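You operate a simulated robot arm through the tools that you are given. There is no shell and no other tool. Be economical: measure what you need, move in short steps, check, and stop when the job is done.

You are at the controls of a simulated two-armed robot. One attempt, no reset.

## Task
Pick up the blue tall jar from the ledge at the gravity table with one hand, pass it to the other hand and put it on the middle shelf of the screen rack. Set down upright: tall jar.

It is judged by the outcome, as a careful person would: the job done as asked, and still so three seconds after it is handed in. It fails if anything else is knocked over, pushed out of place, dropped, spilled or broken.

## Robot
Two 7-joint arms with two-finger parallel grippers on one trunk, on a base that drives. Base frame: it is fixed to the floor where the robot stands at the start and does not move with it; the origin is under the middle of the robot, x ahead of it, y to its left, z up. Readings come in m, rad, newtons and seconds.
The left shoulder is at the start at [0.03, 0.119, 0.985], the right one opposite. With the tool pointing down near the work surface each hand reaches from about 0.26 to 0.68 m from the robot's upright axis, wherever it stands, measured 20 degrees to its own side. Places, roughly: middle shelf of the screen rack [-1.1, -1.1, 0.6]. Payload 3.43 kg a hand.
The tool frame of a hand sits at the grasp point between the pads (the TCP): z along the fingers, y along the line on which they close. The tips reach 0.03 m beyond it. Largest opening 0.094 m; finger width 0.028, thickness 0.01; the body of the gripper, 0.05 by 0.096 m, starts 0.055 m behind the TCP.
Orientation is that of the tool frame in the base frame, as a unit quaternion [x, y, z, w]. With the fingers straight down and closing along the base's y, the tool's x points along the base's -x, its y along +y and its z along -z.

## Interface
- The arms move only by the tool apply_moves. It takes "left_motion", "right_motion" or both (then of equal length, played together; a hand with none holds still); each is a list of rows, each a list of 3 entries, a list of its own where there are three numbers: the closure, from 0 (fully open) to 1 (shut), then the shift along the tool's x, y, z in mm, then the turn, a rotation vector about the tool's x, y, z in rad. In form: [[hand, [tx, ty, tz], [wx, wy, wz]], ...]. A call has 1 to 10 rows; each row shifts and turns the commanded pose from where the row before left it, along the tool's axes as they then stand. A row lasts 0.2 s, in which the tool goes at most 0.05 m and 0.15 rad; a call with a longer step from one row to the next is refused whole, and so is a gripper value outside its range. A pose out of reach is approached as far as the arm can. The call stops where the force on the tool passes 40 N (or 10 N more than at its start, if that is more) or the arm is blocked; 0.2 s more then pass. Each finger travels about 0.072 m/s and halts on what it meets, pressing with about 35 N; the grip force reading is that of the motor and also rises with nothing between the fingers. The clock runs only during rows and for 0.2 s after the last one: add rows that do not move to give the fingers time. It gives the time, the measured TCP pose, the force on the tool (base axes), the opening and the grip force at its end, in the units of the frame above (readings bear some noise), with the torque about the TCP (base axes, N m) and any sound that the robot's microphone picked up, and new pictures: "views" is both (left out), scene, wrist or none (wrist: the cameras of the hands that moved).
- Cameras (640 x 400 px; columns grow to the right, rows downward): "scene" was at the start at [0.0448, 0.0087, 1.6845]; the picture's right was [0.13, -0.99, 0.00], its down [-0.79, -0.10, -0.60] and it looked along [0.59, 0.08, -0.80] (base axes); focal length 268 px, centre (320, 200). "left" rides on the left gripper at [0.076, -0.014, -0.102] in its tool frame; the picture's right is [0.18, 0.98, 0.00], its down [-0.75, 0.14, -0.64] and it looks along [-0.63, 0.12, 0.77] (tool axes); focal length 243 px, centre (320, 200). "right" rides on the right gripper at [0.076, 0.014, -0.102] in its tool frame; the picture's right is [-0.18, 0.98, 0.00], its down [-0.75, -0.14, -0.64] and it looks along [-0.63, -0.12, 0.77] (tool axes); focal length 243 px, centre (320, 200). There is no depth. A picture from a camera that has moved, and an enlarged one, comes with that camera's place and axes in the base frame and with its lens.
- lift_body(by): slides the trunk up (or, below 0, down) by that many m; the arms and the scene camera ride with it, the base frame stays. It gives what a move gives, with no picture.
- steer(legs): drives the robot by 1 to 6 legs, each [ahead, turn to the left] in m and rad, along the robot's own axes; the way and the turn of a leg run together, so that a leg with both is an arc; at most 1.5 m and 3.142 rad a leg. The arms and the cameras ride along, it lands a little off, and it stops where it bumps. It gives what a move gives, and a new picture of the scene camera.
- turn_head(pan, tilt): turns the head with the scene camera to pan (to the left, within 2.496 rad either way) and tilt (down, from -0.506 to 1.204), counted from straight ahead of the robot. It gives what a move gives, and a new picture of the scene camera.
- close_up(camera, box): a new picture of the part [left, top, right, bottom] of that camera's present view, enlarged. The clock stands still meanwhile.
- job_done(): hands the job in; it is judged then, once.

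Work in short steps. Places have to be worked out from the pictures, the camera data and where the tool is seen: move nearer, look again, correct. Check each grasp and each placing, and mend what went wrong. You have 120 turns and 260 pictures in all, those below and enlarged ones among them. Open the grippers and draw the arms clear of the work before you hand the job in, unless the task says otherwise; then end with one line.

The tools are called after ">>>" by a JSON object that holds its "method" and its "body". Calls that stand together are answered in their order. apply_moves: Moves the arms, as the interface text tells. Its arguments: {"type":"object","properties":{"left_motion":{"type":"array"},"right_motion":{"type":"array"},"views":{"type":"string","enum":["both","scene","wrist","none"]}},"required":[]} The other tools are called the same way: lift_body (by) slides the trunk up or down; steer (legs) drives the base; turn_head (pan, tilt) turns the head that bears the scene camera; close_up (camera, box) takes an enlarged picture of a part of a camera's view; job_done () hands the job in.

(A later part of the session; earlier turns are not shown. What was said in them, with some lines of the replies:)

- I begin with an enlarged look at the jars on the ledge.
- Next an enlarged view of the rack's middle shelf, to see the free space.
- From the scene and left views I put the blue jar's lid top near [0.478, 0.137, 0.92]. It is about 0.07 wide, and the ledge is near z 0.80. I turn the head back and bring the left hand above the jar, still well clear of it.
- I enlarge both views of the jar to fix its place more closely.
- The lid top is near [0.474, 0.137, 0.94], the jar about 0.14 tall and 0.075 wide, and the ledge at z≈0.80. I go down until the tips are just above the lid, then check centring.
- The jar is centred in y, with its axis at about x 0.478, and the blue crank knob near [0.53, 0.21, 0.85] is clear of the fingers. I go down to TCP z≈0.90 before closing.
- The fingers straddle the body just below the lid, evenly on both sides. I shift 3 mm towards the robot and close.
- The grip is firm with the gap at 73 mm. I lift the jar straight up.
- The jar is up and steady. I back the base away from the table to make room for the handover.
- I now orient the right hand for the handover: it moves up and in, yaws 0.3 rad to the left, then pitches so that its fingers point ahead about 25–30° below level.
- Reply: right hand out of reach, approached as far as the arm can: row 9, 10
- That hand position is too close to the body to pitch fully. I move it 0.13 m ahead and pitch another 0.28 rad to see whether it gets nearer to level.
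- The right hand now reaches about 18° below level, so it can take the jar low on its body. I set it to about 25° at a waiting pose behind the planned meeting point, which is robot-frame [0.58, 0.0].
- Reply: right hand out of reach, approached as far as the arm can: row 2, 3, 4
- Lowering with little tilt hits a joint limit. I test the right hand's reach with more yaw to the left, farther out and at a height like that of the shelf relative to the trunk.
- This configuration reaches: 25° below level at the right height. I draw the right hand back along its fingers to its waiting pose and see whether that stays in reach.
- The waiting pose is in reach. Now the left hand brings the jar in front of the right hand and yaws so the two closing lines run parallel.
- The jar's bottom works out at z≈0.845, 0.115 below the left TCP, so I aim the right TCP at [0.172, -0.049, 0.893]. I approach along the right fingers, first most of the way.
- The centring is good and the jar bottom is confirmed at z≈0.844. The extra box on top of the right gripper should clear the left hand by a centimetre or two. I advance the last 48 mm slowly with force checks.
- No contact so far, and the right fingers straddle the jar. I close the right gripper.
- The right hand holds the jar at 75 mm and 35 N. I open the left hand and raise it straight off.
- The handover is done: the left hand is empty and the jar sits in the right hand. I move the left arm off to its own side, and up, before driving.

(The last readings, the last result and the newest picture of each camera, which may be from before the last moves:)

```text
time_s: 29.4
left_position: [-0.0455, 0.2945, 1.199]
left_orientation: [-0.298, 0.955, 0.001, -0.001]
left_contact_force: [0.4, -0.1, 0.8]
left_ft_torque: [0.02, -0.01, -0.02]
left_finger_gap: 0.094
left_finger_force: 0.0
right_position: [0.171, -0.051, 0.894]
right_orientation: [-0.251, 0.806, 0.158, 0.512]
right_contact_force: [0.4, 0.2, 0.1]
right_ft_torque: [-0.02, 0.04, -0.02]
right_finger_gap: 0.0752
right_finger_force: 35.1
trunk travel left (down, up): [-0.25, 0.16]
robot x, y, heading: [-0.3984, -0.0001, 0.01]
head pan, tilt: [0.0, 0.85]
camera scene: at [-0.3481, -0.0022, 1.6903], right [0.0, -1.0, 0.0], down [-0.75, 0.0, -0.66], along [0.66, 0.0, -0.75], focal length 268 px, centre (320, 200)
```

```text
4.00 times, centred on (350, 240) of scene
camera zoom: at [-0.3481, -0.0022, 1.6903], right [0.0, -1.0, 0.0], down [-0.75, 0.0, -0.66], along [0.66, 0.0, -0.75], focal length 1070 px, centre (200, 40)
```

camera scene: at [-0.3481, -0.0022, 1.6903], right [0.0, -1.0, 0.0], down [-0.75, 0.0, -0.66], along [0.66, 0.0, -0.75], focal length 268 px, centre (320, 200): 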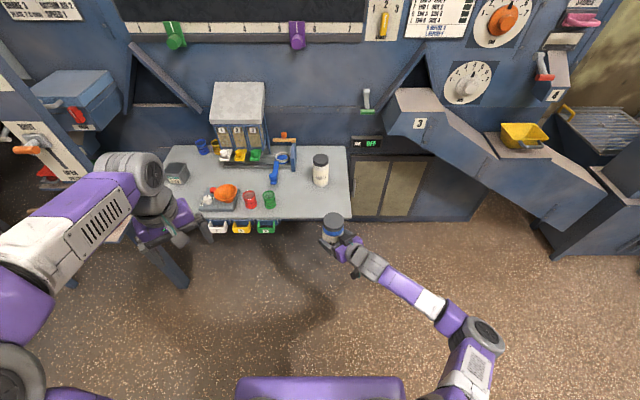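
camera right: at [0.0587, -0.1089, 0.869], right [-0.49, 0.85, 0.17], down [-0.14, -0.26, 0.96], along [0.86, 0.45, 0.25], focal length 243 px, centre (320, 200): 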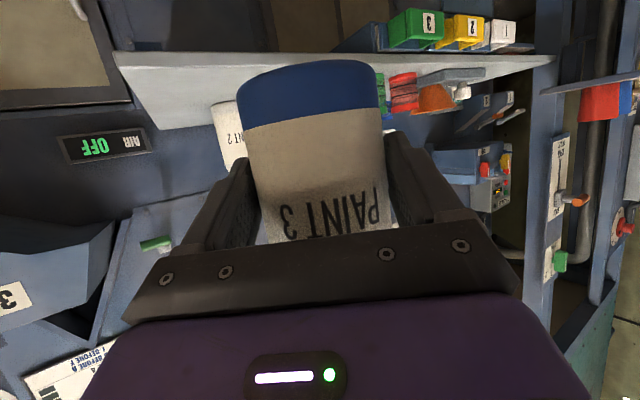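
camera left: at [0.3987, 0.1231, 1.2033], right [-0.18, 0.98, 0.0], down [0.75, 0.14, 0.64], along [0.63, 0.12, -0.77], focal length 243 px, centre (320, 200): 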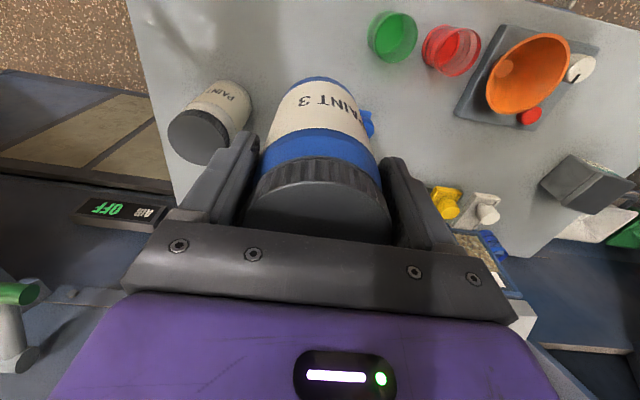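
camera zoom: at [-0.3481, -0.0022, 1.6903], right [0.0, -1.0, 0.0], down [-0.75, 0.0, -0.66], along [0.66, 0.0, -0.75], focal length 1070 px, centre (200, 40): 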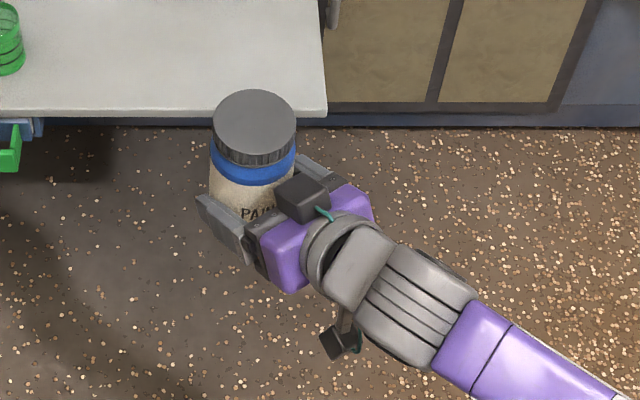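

The jar is upright in the right hand and everything is clear. I turn on the spot to face the rack.

>>> {"method": "steer", "body": {"legs": [[0, -2.49]]}}

```text
time_s: 35.7
left_position: [-0.4959, -0.4503, 1.1996]
left_orientation: [0.806, 0.592, 0.0, 0.0]
left_contact_force: [0.2, 0.1, 0.6]
left_ft_torque: [0.01, 0.0, -0.03]
left_finger_gap: 0.094
left_finger_force: 0.1
right_position: [-0.8782, -0.3113, 0.8959]
right_orientation: [0.681, 0.499, -0.432, 0.316]
right_contact_force: [-0.3, -0.2, -0.4]
right_ft_torque: [0.05, 0.0, -0.01]
right_finger_gap: 0.0745
right_finger_force: 35.2
trunk travel left (down, up): [-0.25, 0.16]
robot x, y, heading: [-0.3983, 0.0007, -2.476]
head pan, tilt: [0.0, 0.85]
camera scene: at [-0.4362, -0.0318, 1.6904], right [-0.62, 0.79, 0.0], down [0.59, 0.46, -0.66], along [-0.52, -0.41, -0.75], focal length 268 px, centre (320, 200)
```

scene: 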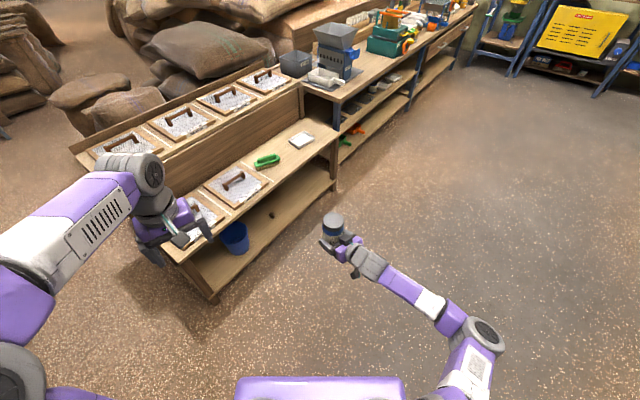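

The way is clear. I drive to the stand point at about [-1.0, -0.46], staying short of the rack, then turn so the right fingers point straight into the shelf.

>>> {"method": "steer", "body": {"legs": [[0.758, 0], [0, 0.301]]}}

```text
time_s: 40.8
left_position: [-0.9453, -0.9229, 1.1999]
left_orientation: [0.704, 0.71, 0.0, 0.0]
left_contact_force: [-0.4, 0.5, -0.5]
left_ft_torque: [-0.02, -0.02, 0.03]
left_finger_gap: 0.094
left_finger_force: 0.0
right_position: [-1.3491, -0.9093, 0.8938]
right_orientation: [0.595, 0.599, -0.378, 0.379]
right_contact_force: [-0.3, -1.0, -0.8]
right_ft_torque: [0.09, 0.01, 0.01]
right_finger_gap: 0.0744
right_finger_force: 34.9
trunk travel left (down, up): [-0.25, 0.16]
robot x, y, heading: [-0.9893, -0.4622, -2.162]
head pan, tilt: [0.0, 0.85]
camera scene: at [-1.0152, -0.5066, 1.6904], right [-0.83, 0.56, 0.0], down [0.42, 0.62, -0.66], along [-0.37, -0.55, -0.75], focal length 268 px, centre (320, 200)
```

scene: 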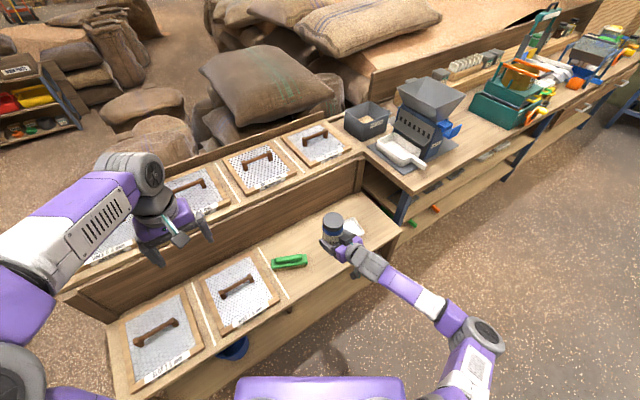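

I am at the stand point. I enlarge the shelf to fix the free spot between brush and tray.

>>> {"method": "close_up", "body": {"camera": "scene", "box": [250, 180, 420, 290]}}

>>> {"method": "close_up", "body": {"camera": "right", "box": [0, 0, 640, 400]}}

```text
3.64 times, centred on (335, 235) of scene
camera zoom: at [-1.0152, -0.5066, 1.6904], right [-0.83, 0.56, 0.0], down [0.42, 0.62, -0.66], along [-0.37, -0.55, -0.75], focal length 973 px, centre (266, 73)
```

zoom: 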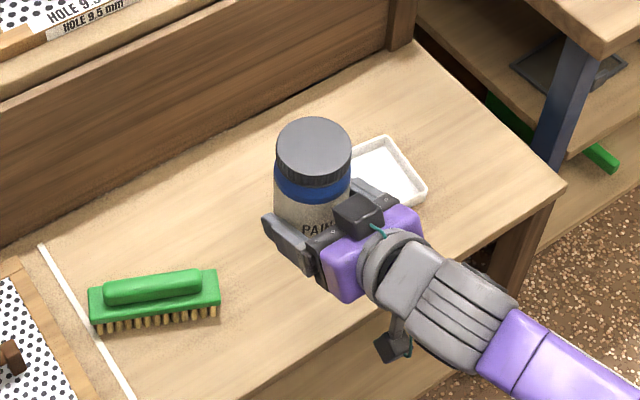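

```text
1.00 times, centred on (320, 200) of right (not enlarged: the box is as wide or as high as the picture)
camera zoom: at [-1.3357, -0.7821, 0.869], right [0.98, -0.07, 0.16], down [-0.14, 0.26, 0.96], along [-0.11, -0.96, 0.25], focal length 243 px, centre (320, 200)
```

zoom: 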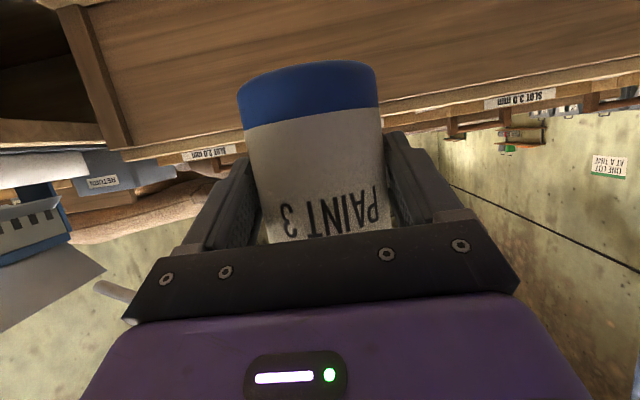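

The free spot is about x -1.37, between the brush end at -1.29 and the tray at -1.45, with the shelf front at y≈-0.905. I shift the jar over [-1.372, -0.97] while still high, then look.

>>> {"method": "apply_moves", "body": {"right_motion": [[1, [-9, -8, 19], [0, 0, 0]], [1, [-9, -8, 18], [0, 0, 0]], [1, [-8, -8, 18], [0, 0, 0]], [1, [0, 0, 0], [0, 0, 0]]], "views": "none"}}

>>> {"method": "lift_body", "body": {"by": -0.12}}

>>> {"method": "close_up", "body": {"camera": "scene", "box": [230, 160, 430, 300]}}

>>> {"method": "close_up", "body": {"camera": "right", "box": [0, 0, 640, 400]}}

```text
time_s: 41.8
left_position: [-0.945, -0.9229, 1.1996]
left_orientation: [0.705, 0.709, 0.001, -0.001]
left_contact_force: [-0.3, 0.4, 0.6]
left_ft_torque: [-0.02, 0.0, 0.03]
left_finger_gap: 0.0938
left_finger_force: 0.1
right_position: [-1.3743, -0.969, 0.8948]
right_orientation: [0.595, 0.599, -0.378, 0.379]
right_contact_force: [-0.9, 0.3, 0.2]
right_ft_torque: [0.09, 0.01, 0.0]
right_finger_gap: 0.0747
right_finger_force: 35.2
trunk travel left (down, up): [-0.25, 0.16]
robot x, y, heading: [-0.9869, -0.4647, -2.166]
head pan, tilt: [0.0, 0.85]
```

```text
time_s: 43.3
left_position: [-0.9445, -0.923, 1.0807]
left_orientation: [0.704, 0.71, -0.001, 0.0]
left_contact_force: [1.0, -0.2, -0.6]
left_ft_torque: [-0.01, -0.05, 0.03]
left_finger_gap: 0.0939
left_finger_force: 0.1
right_position: [-1.3741, -0.9687, 0.7755]
right_orientation: [0.595, 0.599, -0.378, 0.379]
right_contact_force: [1.3, -0.6, -0.1]
right_ft_torque: [0.09, 0.01, 0.02]
right_finger_gap: 0.0746
right_finger_force: 34.9
trunk travel left (down, up): [-0.13, 0.28]
robot x, y, heading: [-0.9922, -0.4666, -2.163]
head pan, tilt: [0.0, 0.85]
```

```text
2.86 times, centred on (330, 230) of scene
camera zoom: at [-1.0156, -0.5063, 1.5705], right [-0.83, 0.56, 0.0], down [0.42, 0.62, -0.66], along [-0.37, -0.55, -0.75], focal length 765 px, centre (291, 114)
```

zoom: 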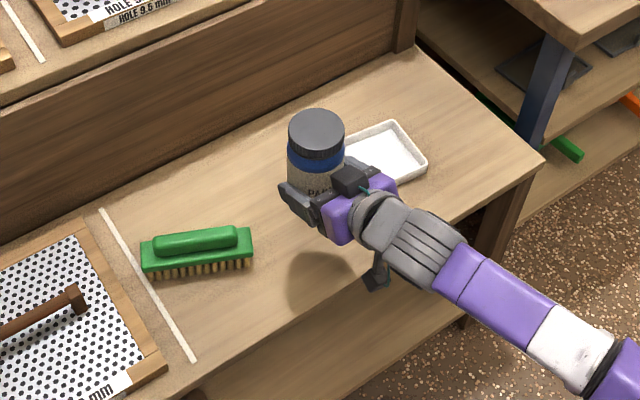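

```text
1.00 times, centred on (320, 200) of right (not enlarged: the box is as wide or as high as the picture)
camera zoom: at [-1.3604, -0.8425, 0.7495], right [0.98, -0.07, 0.16], down [-0.14, 0.26, 0.96], along [-0.11, -0.96, 0.25], focal length 243 px, centre (320, 200)
```

zoom: 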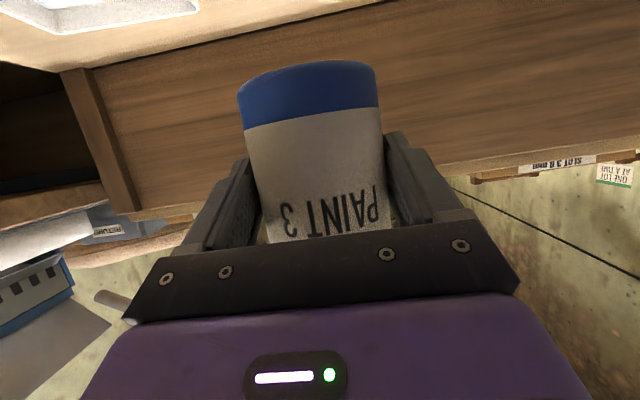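

The jar stands over the gap, with its bottom at z≈0.727 and the shelf near 0.60. I lower the trunk another 0.07 and look again.

>>> {"method": "lift_body", "body": {"by": -0.07}}

>>> {"method": "close_up", "body": {"camera": "right", "box": [0, 0, 640, 400]}}

>>> {"method": "close_up", "body": {"camera": "scene", "box": [270, 170, 410, 260]}}

```text
time_s: 44.4
left_position: [-0.945, -0.923, 1.011]
left_orientation: [0.705, 0.709, -0.001, 0.0]
left_contact_force: [0.4, 0.1, -0.4]
left_ft_torque: [0.0, -0.02, -0.03]
left_finger_gap: 0.094
left_finger_force: 0.0
right_position: [-1.3745, -0.9676, 0.7045]
right_orientation: [0.595, 0.599, -0.379, 0.379]
right_contact_force: [0.0, 0.1, -0.1]
right_ft_torque: [0.08, 0.0, -0.02]
right_finger_gap: 0.0745
right_finger_force: 35.1
trunk travel left (down, up): [-0.06, 0.35]
robot x, y, heading: [-0.9891, -0.4647, -2.162]
head pan, tilt: [0.0, 0.85]
```

```text
1.00 times, centred on (320, 200) of right (not enlarged: the box is as wide or as high as the picture)
camera zoom: at [-1.3604, -0.8425, 0.6795], right [0.98, -0.07, 0.16], down [-0.14, 0.26, 0.96], along [-0.11, -0.96, 0.25], focal length 243 px, centre (320, 200)
```

zoom: 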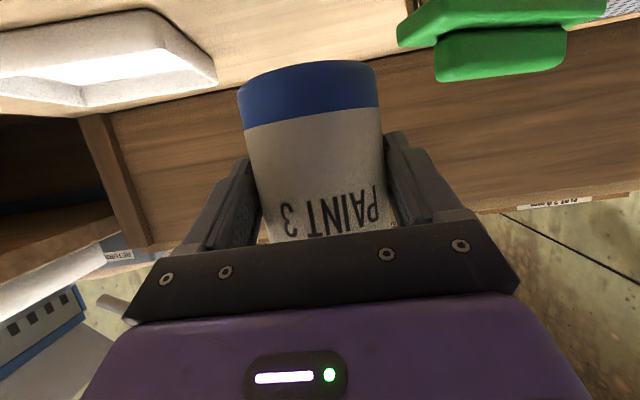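

```text
4.44 times, centred on (340, 215) of scene
camera zoom: at [-1.0156, -0.5062, 1.5005], right [-0.83, 0.56, 0.0], down [0.42, 0.62, -0.66], along [-0.37, -0.55, -0.75], focal length 1190 px, centre (231, 133)
```

zoom: 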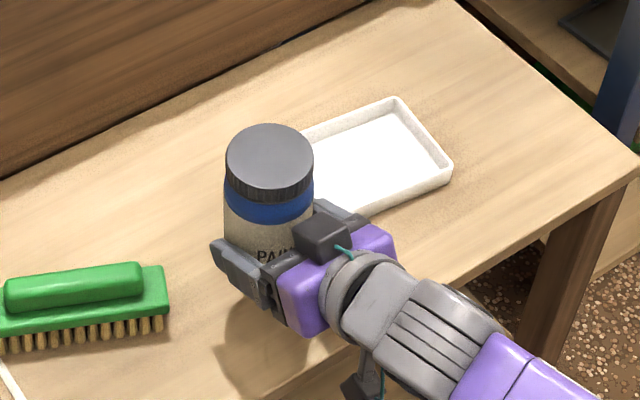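

The jar is clear of tray and brush, and the shelf works out at z≈0.58–0.60. I lower the trunk 0.045, then bring the jar down with the arm in small steps until it touches.

>>> {"method": "lift_body", "body": {"by": -0.045}}

>>> {"method": "close_up", "body": {"camera": "right", "box": [0, 0, 640, 400]}}

>>> {"method": "close_up", "body": {"camera": "scene", "box": [270, 150, 410, 240]}}

```text
time_s: 45.2
left_position: [-0.945, -0.9237, 0.965]
left_orientation: [0.705, 0.71, -0.001, 0.0]
left_contact_force: [-0.7, -0.8, -0.3]
left_ft_torque: [0.0, 0.01, 0.04]
left_finger_gap: 0.0939
left_finger_force: 0.0
right_position: [-1.3755, -0.9677, 0.6598]
right_orientation: [0.595, 0.599, -0.378, 0.38]
right_contact_force: [0.3, -0.5, 0.7]
right_ft_torque: [0.07, 0.01, -0.04]
right_finger_gap: 0.0741
right_finger_force: 35.3
trunk travel left (down, up): [-0.015, 0.395]
robot x, y, heading: [-0.9863, -0.4655, -2.164]
head pan, tilt: [0.0, 0.85]
```

```text
1.00 times, centred on (320, 200) of right (not enlarged: the box is as wide or as high as the picture)
camera zoom: at [-1.3604, -0.8425, 0.6344], right [0.98, -0.07, 0.16], down [-0.14, 0.26, 0.96], along [-0.11, -0.96, 0.25], focal length 243 px, centre (320, 200)
```

zoom: 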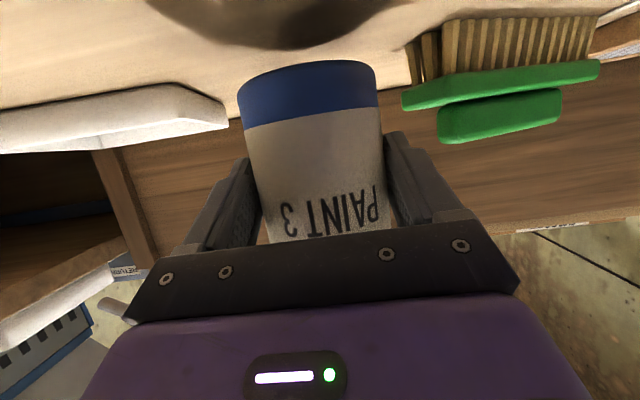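

```text
4.44 times, centred on (340, 195) of scene
camera zoom: at [-1.0155, -0.5062, 1.4555], right [-0.83, 0.56, 0.0], down [0.42, 0.62, -0.66], along [-0.37, -0.55, -0.75], focal length 1190 px, centre (231, 222)
```

zoom: 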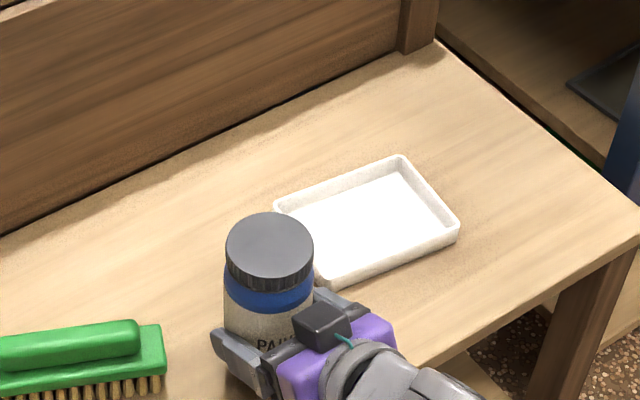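

A gap of about 2 cm remains. I lower by 12 mm with the arm and watch the force.

>>> {"method": "apply_moves", "body": {"right_motion": [[1, [3.6, 0, 1.7], [0, 0, 0]], [1, [3.6, 0, 1.7], [0, 0, 0]], [1, [3.6, 0, 1.7], [0, 0, 0]], [1, [0, 0, 0], [0, 0, 0]]], "views": "wrist"}}

```text
time_s: 46.2
left_position: [-0.9447, -0.9246, 0.9654]
left_orientation: [0.705, 0.709, 0.0, 0.0]
left_contact_force: [-0.1, 0.4, -0.9]
left_ft_torque: [-0.01, -0.02, 0.02]
left_finger_gap: 0.0939
left_finger_force: 0.1
right_position: [-1.3748, -0.9678, 0.6476]
right_orientation: [0.595, 0.599, -0.378, 0.379]
right_contact_force: [-0.6, -0.2, -0.2]
right_ft_torque: [0.1, -0.03, -0.02]
right_finger_gap: 0.0743
right_finger_force: 35.0
trunk travel left (down, up): [-0.015, 0.395]
robot x, y, heading: [-0.9944, -0.4657, -2.163]
head pan, tilt: [0.0, 0.85]
camera right: at [-1.3609, -0.8425, 0.6222], right [0.98, -0.07, 0.16], down [-0.14, 0.26, 0.96], along [-0.11, -0.96, 0.24], focal length 243 px, centre (320, 200)
```

right: 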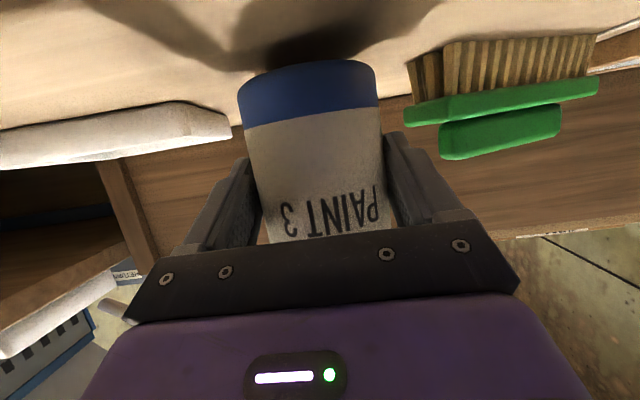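

The shadow is closing on the base and there is no contact yet. I go down another 8 mm.

>>> {"method": "apply_moves", "body": {"right_motion": [[1, [1.8, 0, 0.85], [0, 0, 0]], [1, [1.8, 0, 0.85], [0, 0, 0]], [1, [1.8, 0, 0.85], [0, 0, 0]], [1, [1.8, 0, 0.85], [0, 0, 0]], [1, [0, 0, 0], [0, 0, 0]]], "views": "wrist"}}

```text
time_s: 47.4
left_position: [-0.9447, -0.9247, 0.964]
left_orientation: [0.705, 0.71, 0.0, 0.0]
left_contact_force: [0.4, 1.2, -0.2]
left_ft_torque: [-0.01, -0.05, 0.0]
left_finger_gap: 0.0939
left_finger_force: 0.1
right_position: [-1.3747, -0.9681, 0.6397]
right_orientation: [0.595, 0.598, -0.379, 0.379]
right_contact_force: [0.2, -0.1, 0.6]
right_ft_torque: [0.1, 0.02, 0.01]
right_finger_gap: 0.0742
right_finger_force: 34.7
trunk travel left (down, up): [-0.015, 0.395]
robot x, y, heading: [-0.9918, -0.4661, -2.162]
head pan, tilt: [0.0, 0.85]
camera right: at [-1.3606, -0.8432, 0.6144], right [0.98, -0.07, 0.16], down [-0.14, 0.26, 0.96], along [-0.11, -0.96, 0.24], focal length 243 px, centre (320, 200)
```

right: 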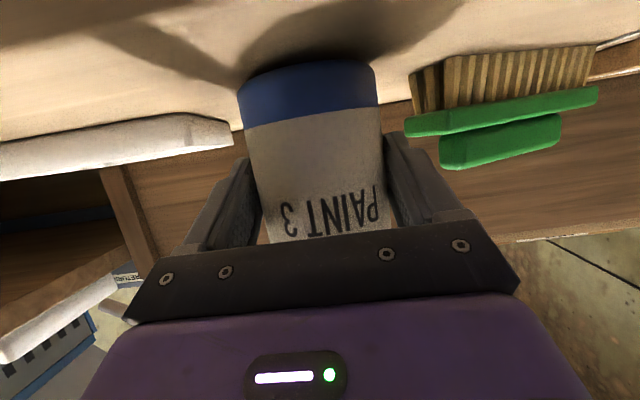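

There is still no contact, with the shadow nearly at the base. I go down another 6 mm.

>>> {"method": "apply_moves", "body": {"right_motion": [[1, [1.8, 0, 0.85], [0, 0, 0]], [1, [1.8, 0, 0.85], [0, 0, 0]], [1, [1.8, 0, 0.85], [0, 0, 0]], [1, [0, 0, 0], [0, 0, 0]]], "views": "wrist"}}

```text
time_s: 48.4
left_position: [-0.944, -0.9222, 0.9642]
left_orientation: [0.704, 0.71, 0.0, 0.0]
left_contact_force: [-0.5, -0.4, -1.0]
left_ft_torque: [0.0, -0.02, -0.02]
left_finger_gap: 0.0937
left_finger_force: 0.1
right_position: [-1.3754, -0.968, 0.6351]
right_orientation: [0.594, 0.598, -0.38, 0.381]
right_contact_force: [-2.7, -1.3, 4.6]
right_ft_torque: [-0.06, -0.11, 0.0]
right_finger_gap: 0.0738
right_finger_force: 35.1
trunk travel left (down, up): [-0.015, 0.395]
robot x, y, heading: [-0.9906, -0.4622, -2.164]
head pan, tilt: [0.0, 0.85]
camera right: at [-1.3608, -0.8427, 0.6099], right [0.98, -0.07, 0.16], down [-0.14, 0.26, 0.95], along [-0.11, -0.96, 0.25], focal length 243 px, centre (320, 200)
```

right: 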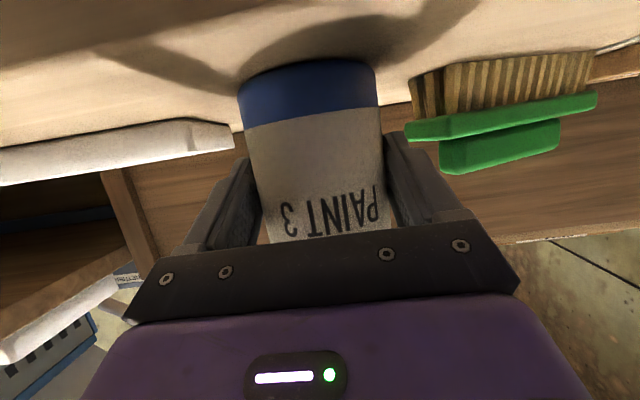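

Contact: 4.6 N upward and the descent stopped. I press 1 mm to seat it, then open slowly.

>>> {"method": "apply_moves", "body": {"right_motion": [[1, [0.9, 0, 0.4], [0, 0, 0]], [1, [0, 0, 0], [0, 0, 0]], [0.18, [0, 0, 0], [0, 0, 0]], [0.14, [0, 0, 0], [0, 0, 0]], [0.08, [0, 0, 0], [0, 0, 0]], [0, [0, 0, 0], [0, 0, 0]], [0, [0, 0, 0], [0, 0, 0]]], "views": "wrist"}}

>>> {"method": "close_up", "body": {"camera": "scene", "box": [260, 150, 400, 240]}}

```text
time_s: 50.0
left_position: [-0.9445, -0.923, 0.9642]
left_orientation: [0.705, 0.709, 0.0, 0.0]
left_contact_force: [0.6, 0.4, 0.9]
left_ft_torque: [-0.03, 0.05, 0.02]
left_finger_gap: 0.0942
left_finger_force: 0.1
right_position: [-1.3741, -0.9686, 0.6343]
right_orientation: [0.595, 0.599, -0.378, 0.38]
right_contact_force: [0.2, 0.1, -0.5]
right_ft_torque: [-0.01, 0.01, -0.01]
right_finger_gap: 0.0939
right_finger_force: 0.1
trunk travel left (down, up): [-0.015, 0.395]
robot x, y, heading: [-0.9905, -0.4634, -2.164]
head pan, tilt: [0.0, 0.85]
camera right: at [-1.3603, -0.8423, 0.608], right [0.98, -0.07, 0.16], down [-0.14, 0.26, 0.96], along [-0.11, -0.96, 0.25], focal length 243 px, centre (320, 200)
```

right: 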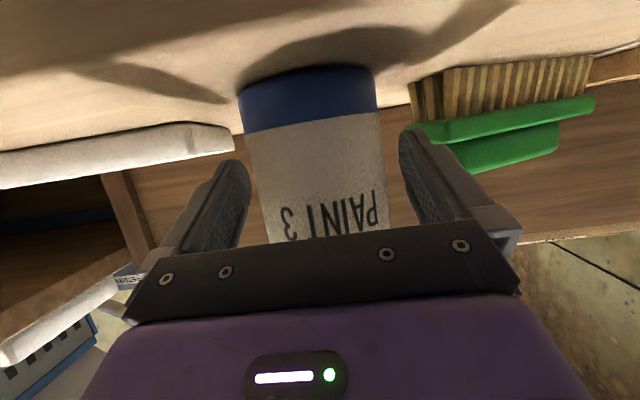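

```text
4.44 times, centred on (330, 195) of scene
camera zoom: at [-1.0153, -0.5058, 1.4554], right [-0.83, 0.56, 0.0], down [0.42, 0.62, -0.66], along [-0.37, -0.55, -0.75], focal length 1190 px, centre (276, 222)
```

zoom: 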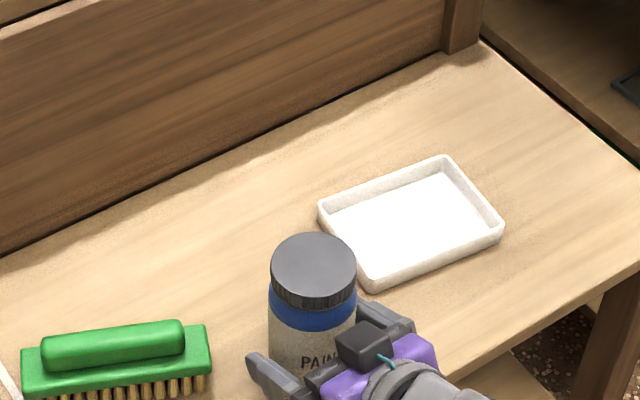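

The jar stands free and upright between the open fingers. I draw the hand straight back along its fingers.

>>> {"method": "apply_moves", "body": {"right_motion": [[0, [0, 0, -15], [0, 0, 0]], [0, [0, 0, -25], [0, 0, 0]], [0, [0, 0, -30], [0, 0, 0]], [0, [0, 0, -30], [0, 0, 0]], [0, [0, 0, -30], [0, 0, 0]], [0, [0, 0, 0], [0, 0, 0]]], "views": "both"}}

>>> {"method": "close_up", "body": {"camera": "scene", "box": [230, 140, 410, 260]}}

```text
time_s: 51.4
left_position: [-0.9443, -0.923, 0.9647]
left_orientation: [0.705, 0.709, 0.0, 0.0]
left_contact_force: [-0.3, -0.8, -0.3]
left_ft_torque: [-0.03, 0.0, -0.03]
left_finger_gap: 0.0941
left_finger_force: 0.1
right_position: [-1.3763, -0.847, 0.687]
right_orientation: [0.595, 0.598, -0.379, 0.379]
right_contact_force: [0.1, 0.5, 0.8]
right_ft_torque: [0.0, 0.01, -0.02]
right_finger_gap: 0.094
right_finger_force: 0.1
trunk travel left (down, up): [-0.015, 0.395]
robot x, y, heading: [-0.9894, -0.4671, -2.168]
head pan, tilt: [0.0, 0.85]
camera scene: at [-1.0153, -0.5058, 1.4554], right [-0.83, 0.56, 0.0], down [0.42, 0.62, -0.66], along [-0.37, -0.55, -0.75], focal length 268 px, centre (320, 200)
camera right: at [-1.3625, -0.7227, 0.6625], right [0.98, -0.07, 0.16], down [-0.14, 0.26, 0.96], along [-0.11, -0.96, 0.25], focal length 243 px, centre (320, 200)
```

scene: 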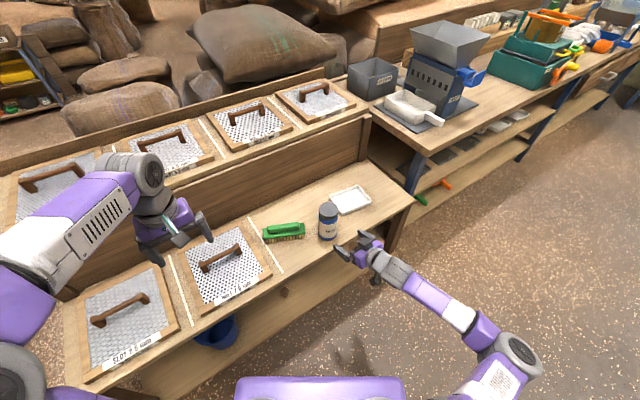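
right: 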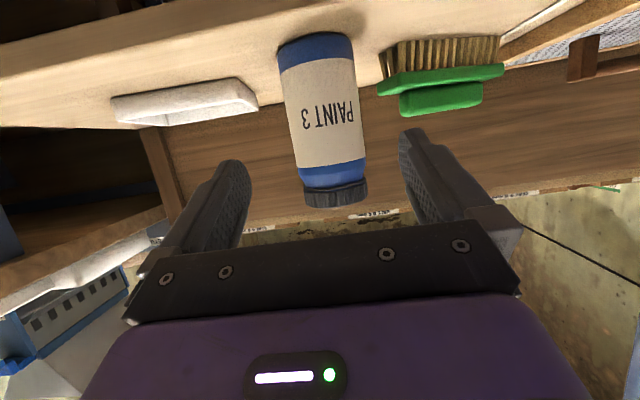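

```text
3.33 times, centred on (320, 200) of scene
camera zoom: at [-1.0153, -0.5058, 1.4554], right [-0.83, 0.56, 0.0], down [0.42, 0.62, -0.66], along [-0.37, -0.55, -0.75], focal length 892 px, centre (320, 200)
```

zoom: 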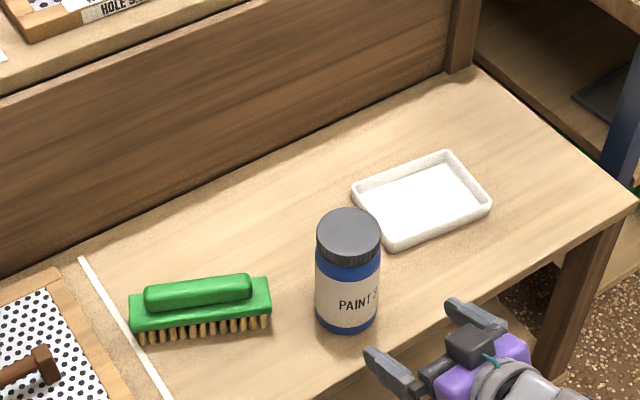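

The jar stands upright on the middle shelf, with tray and brush untouched. I raise the trunk and back the robot off so both arms are clear.

>>> {"method": "lift_body", "body": {"by": 0.2}}

>>> {"method": "steer", "body": {"legs": [[-0.35, 0]]}}

>>> {"method": "close_up", "body": {"camera": "scene", "box": [230, 80, 430, 220]}}

```text
time_s: 53.6
left_position: [-0.9439, -0.9222, 1.1642]
left_orientation: [0.705, 0.709, 0.001, 0.0]
left_contact_force: [1.1, -0.3, 0.7]
left_ft_torque: [-0.01, -0.01, -0.02]
left_finger_gap: 0.0941
left_finger_force: 0.1
right_position: [-1.377, -0.8478, 0.8869]
right_orientation: [0.595, 0.599, -0.379, 0.38]
right_contact_force: [1.0, -0.4, 0.3]
right_ft_torque: [0.05, 0.0, 0.0]
right_finger_gap: 0.094
right_finger_force: 0.2
trunk travel left (down, up): [-0.215, 0.195]
robot x, y, heading: [-0.9881, -0.4662, -2.162]
head pan, tilt: [0.0, 0.85]
```

```text
time_s: 55.9
left_position: [-0.7505, -0.6343, 1.165]
left_orientation: [0.706, 0.708, -0.001, 0.0]
left_contact_force: [0.4, 0.0, 0.3]
left_ft_torque: [-0.01, -0.01, -0.02]
left_finger_gap: 0.0941
left_finger_force: 0.0
right_position: [-1.1827, -0.5588, 0.8883]
right_orientation: [0.596, 0.598, -0.38, 0.379]
right_contact_force: [0.4, 0.3, 0.2]
right_ft_torque: [0.01, 0.01, -0.01]
right_finger_gap: 0.0938
right_finger_force: 0.1
trunk travel left (down, up): [-0.215, 0.195]
robot x, y, heading: [-0.795, -0.1783, -2.167]
head pan, tilt: [0.0, 0.85]
camera scene: at [-0.8193, -0.2162, 1.6554], right [-0.83, 0.56, 0.0], down [0.42, 0.62, -0.66], along [-0.37, -0.55, -0.75], focal length 268 px, centre (320, 200)
```

scene: 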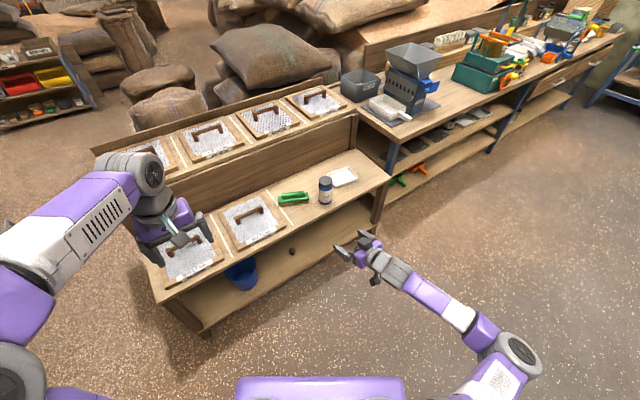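

```text
2.86 times, centred on (330, 150) of scene
camera zoom: at [-0.8193, -0.2162, 1.6554], right [-0.83, 0.56, 0.0], down [0.42, 0.62, -0.66], along [-0.37, -0.55, -0.75], focal length 765 px, centre (291, 343)
```

zoom: 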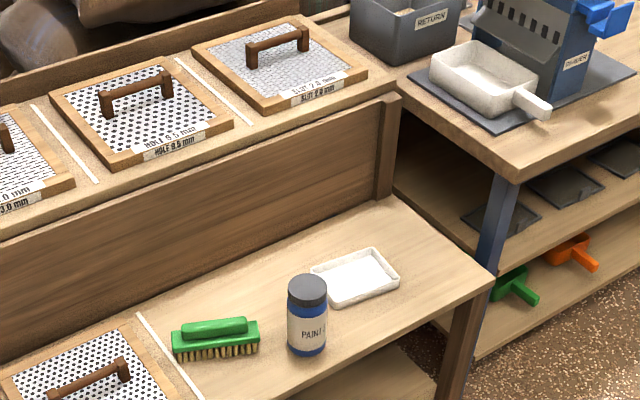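

The jar stands upright on the middle shelf, nothing else has moved, and both hands are open and clear, so I hand the job in.

>>> {"method": "job_done", "body": {}}

```text
The job is handed in.
```

The blue tall jar was picked up with the left hand, passed to the right, and now stands upright on the middle shelf of the screen rack, with nothing else disturbed.
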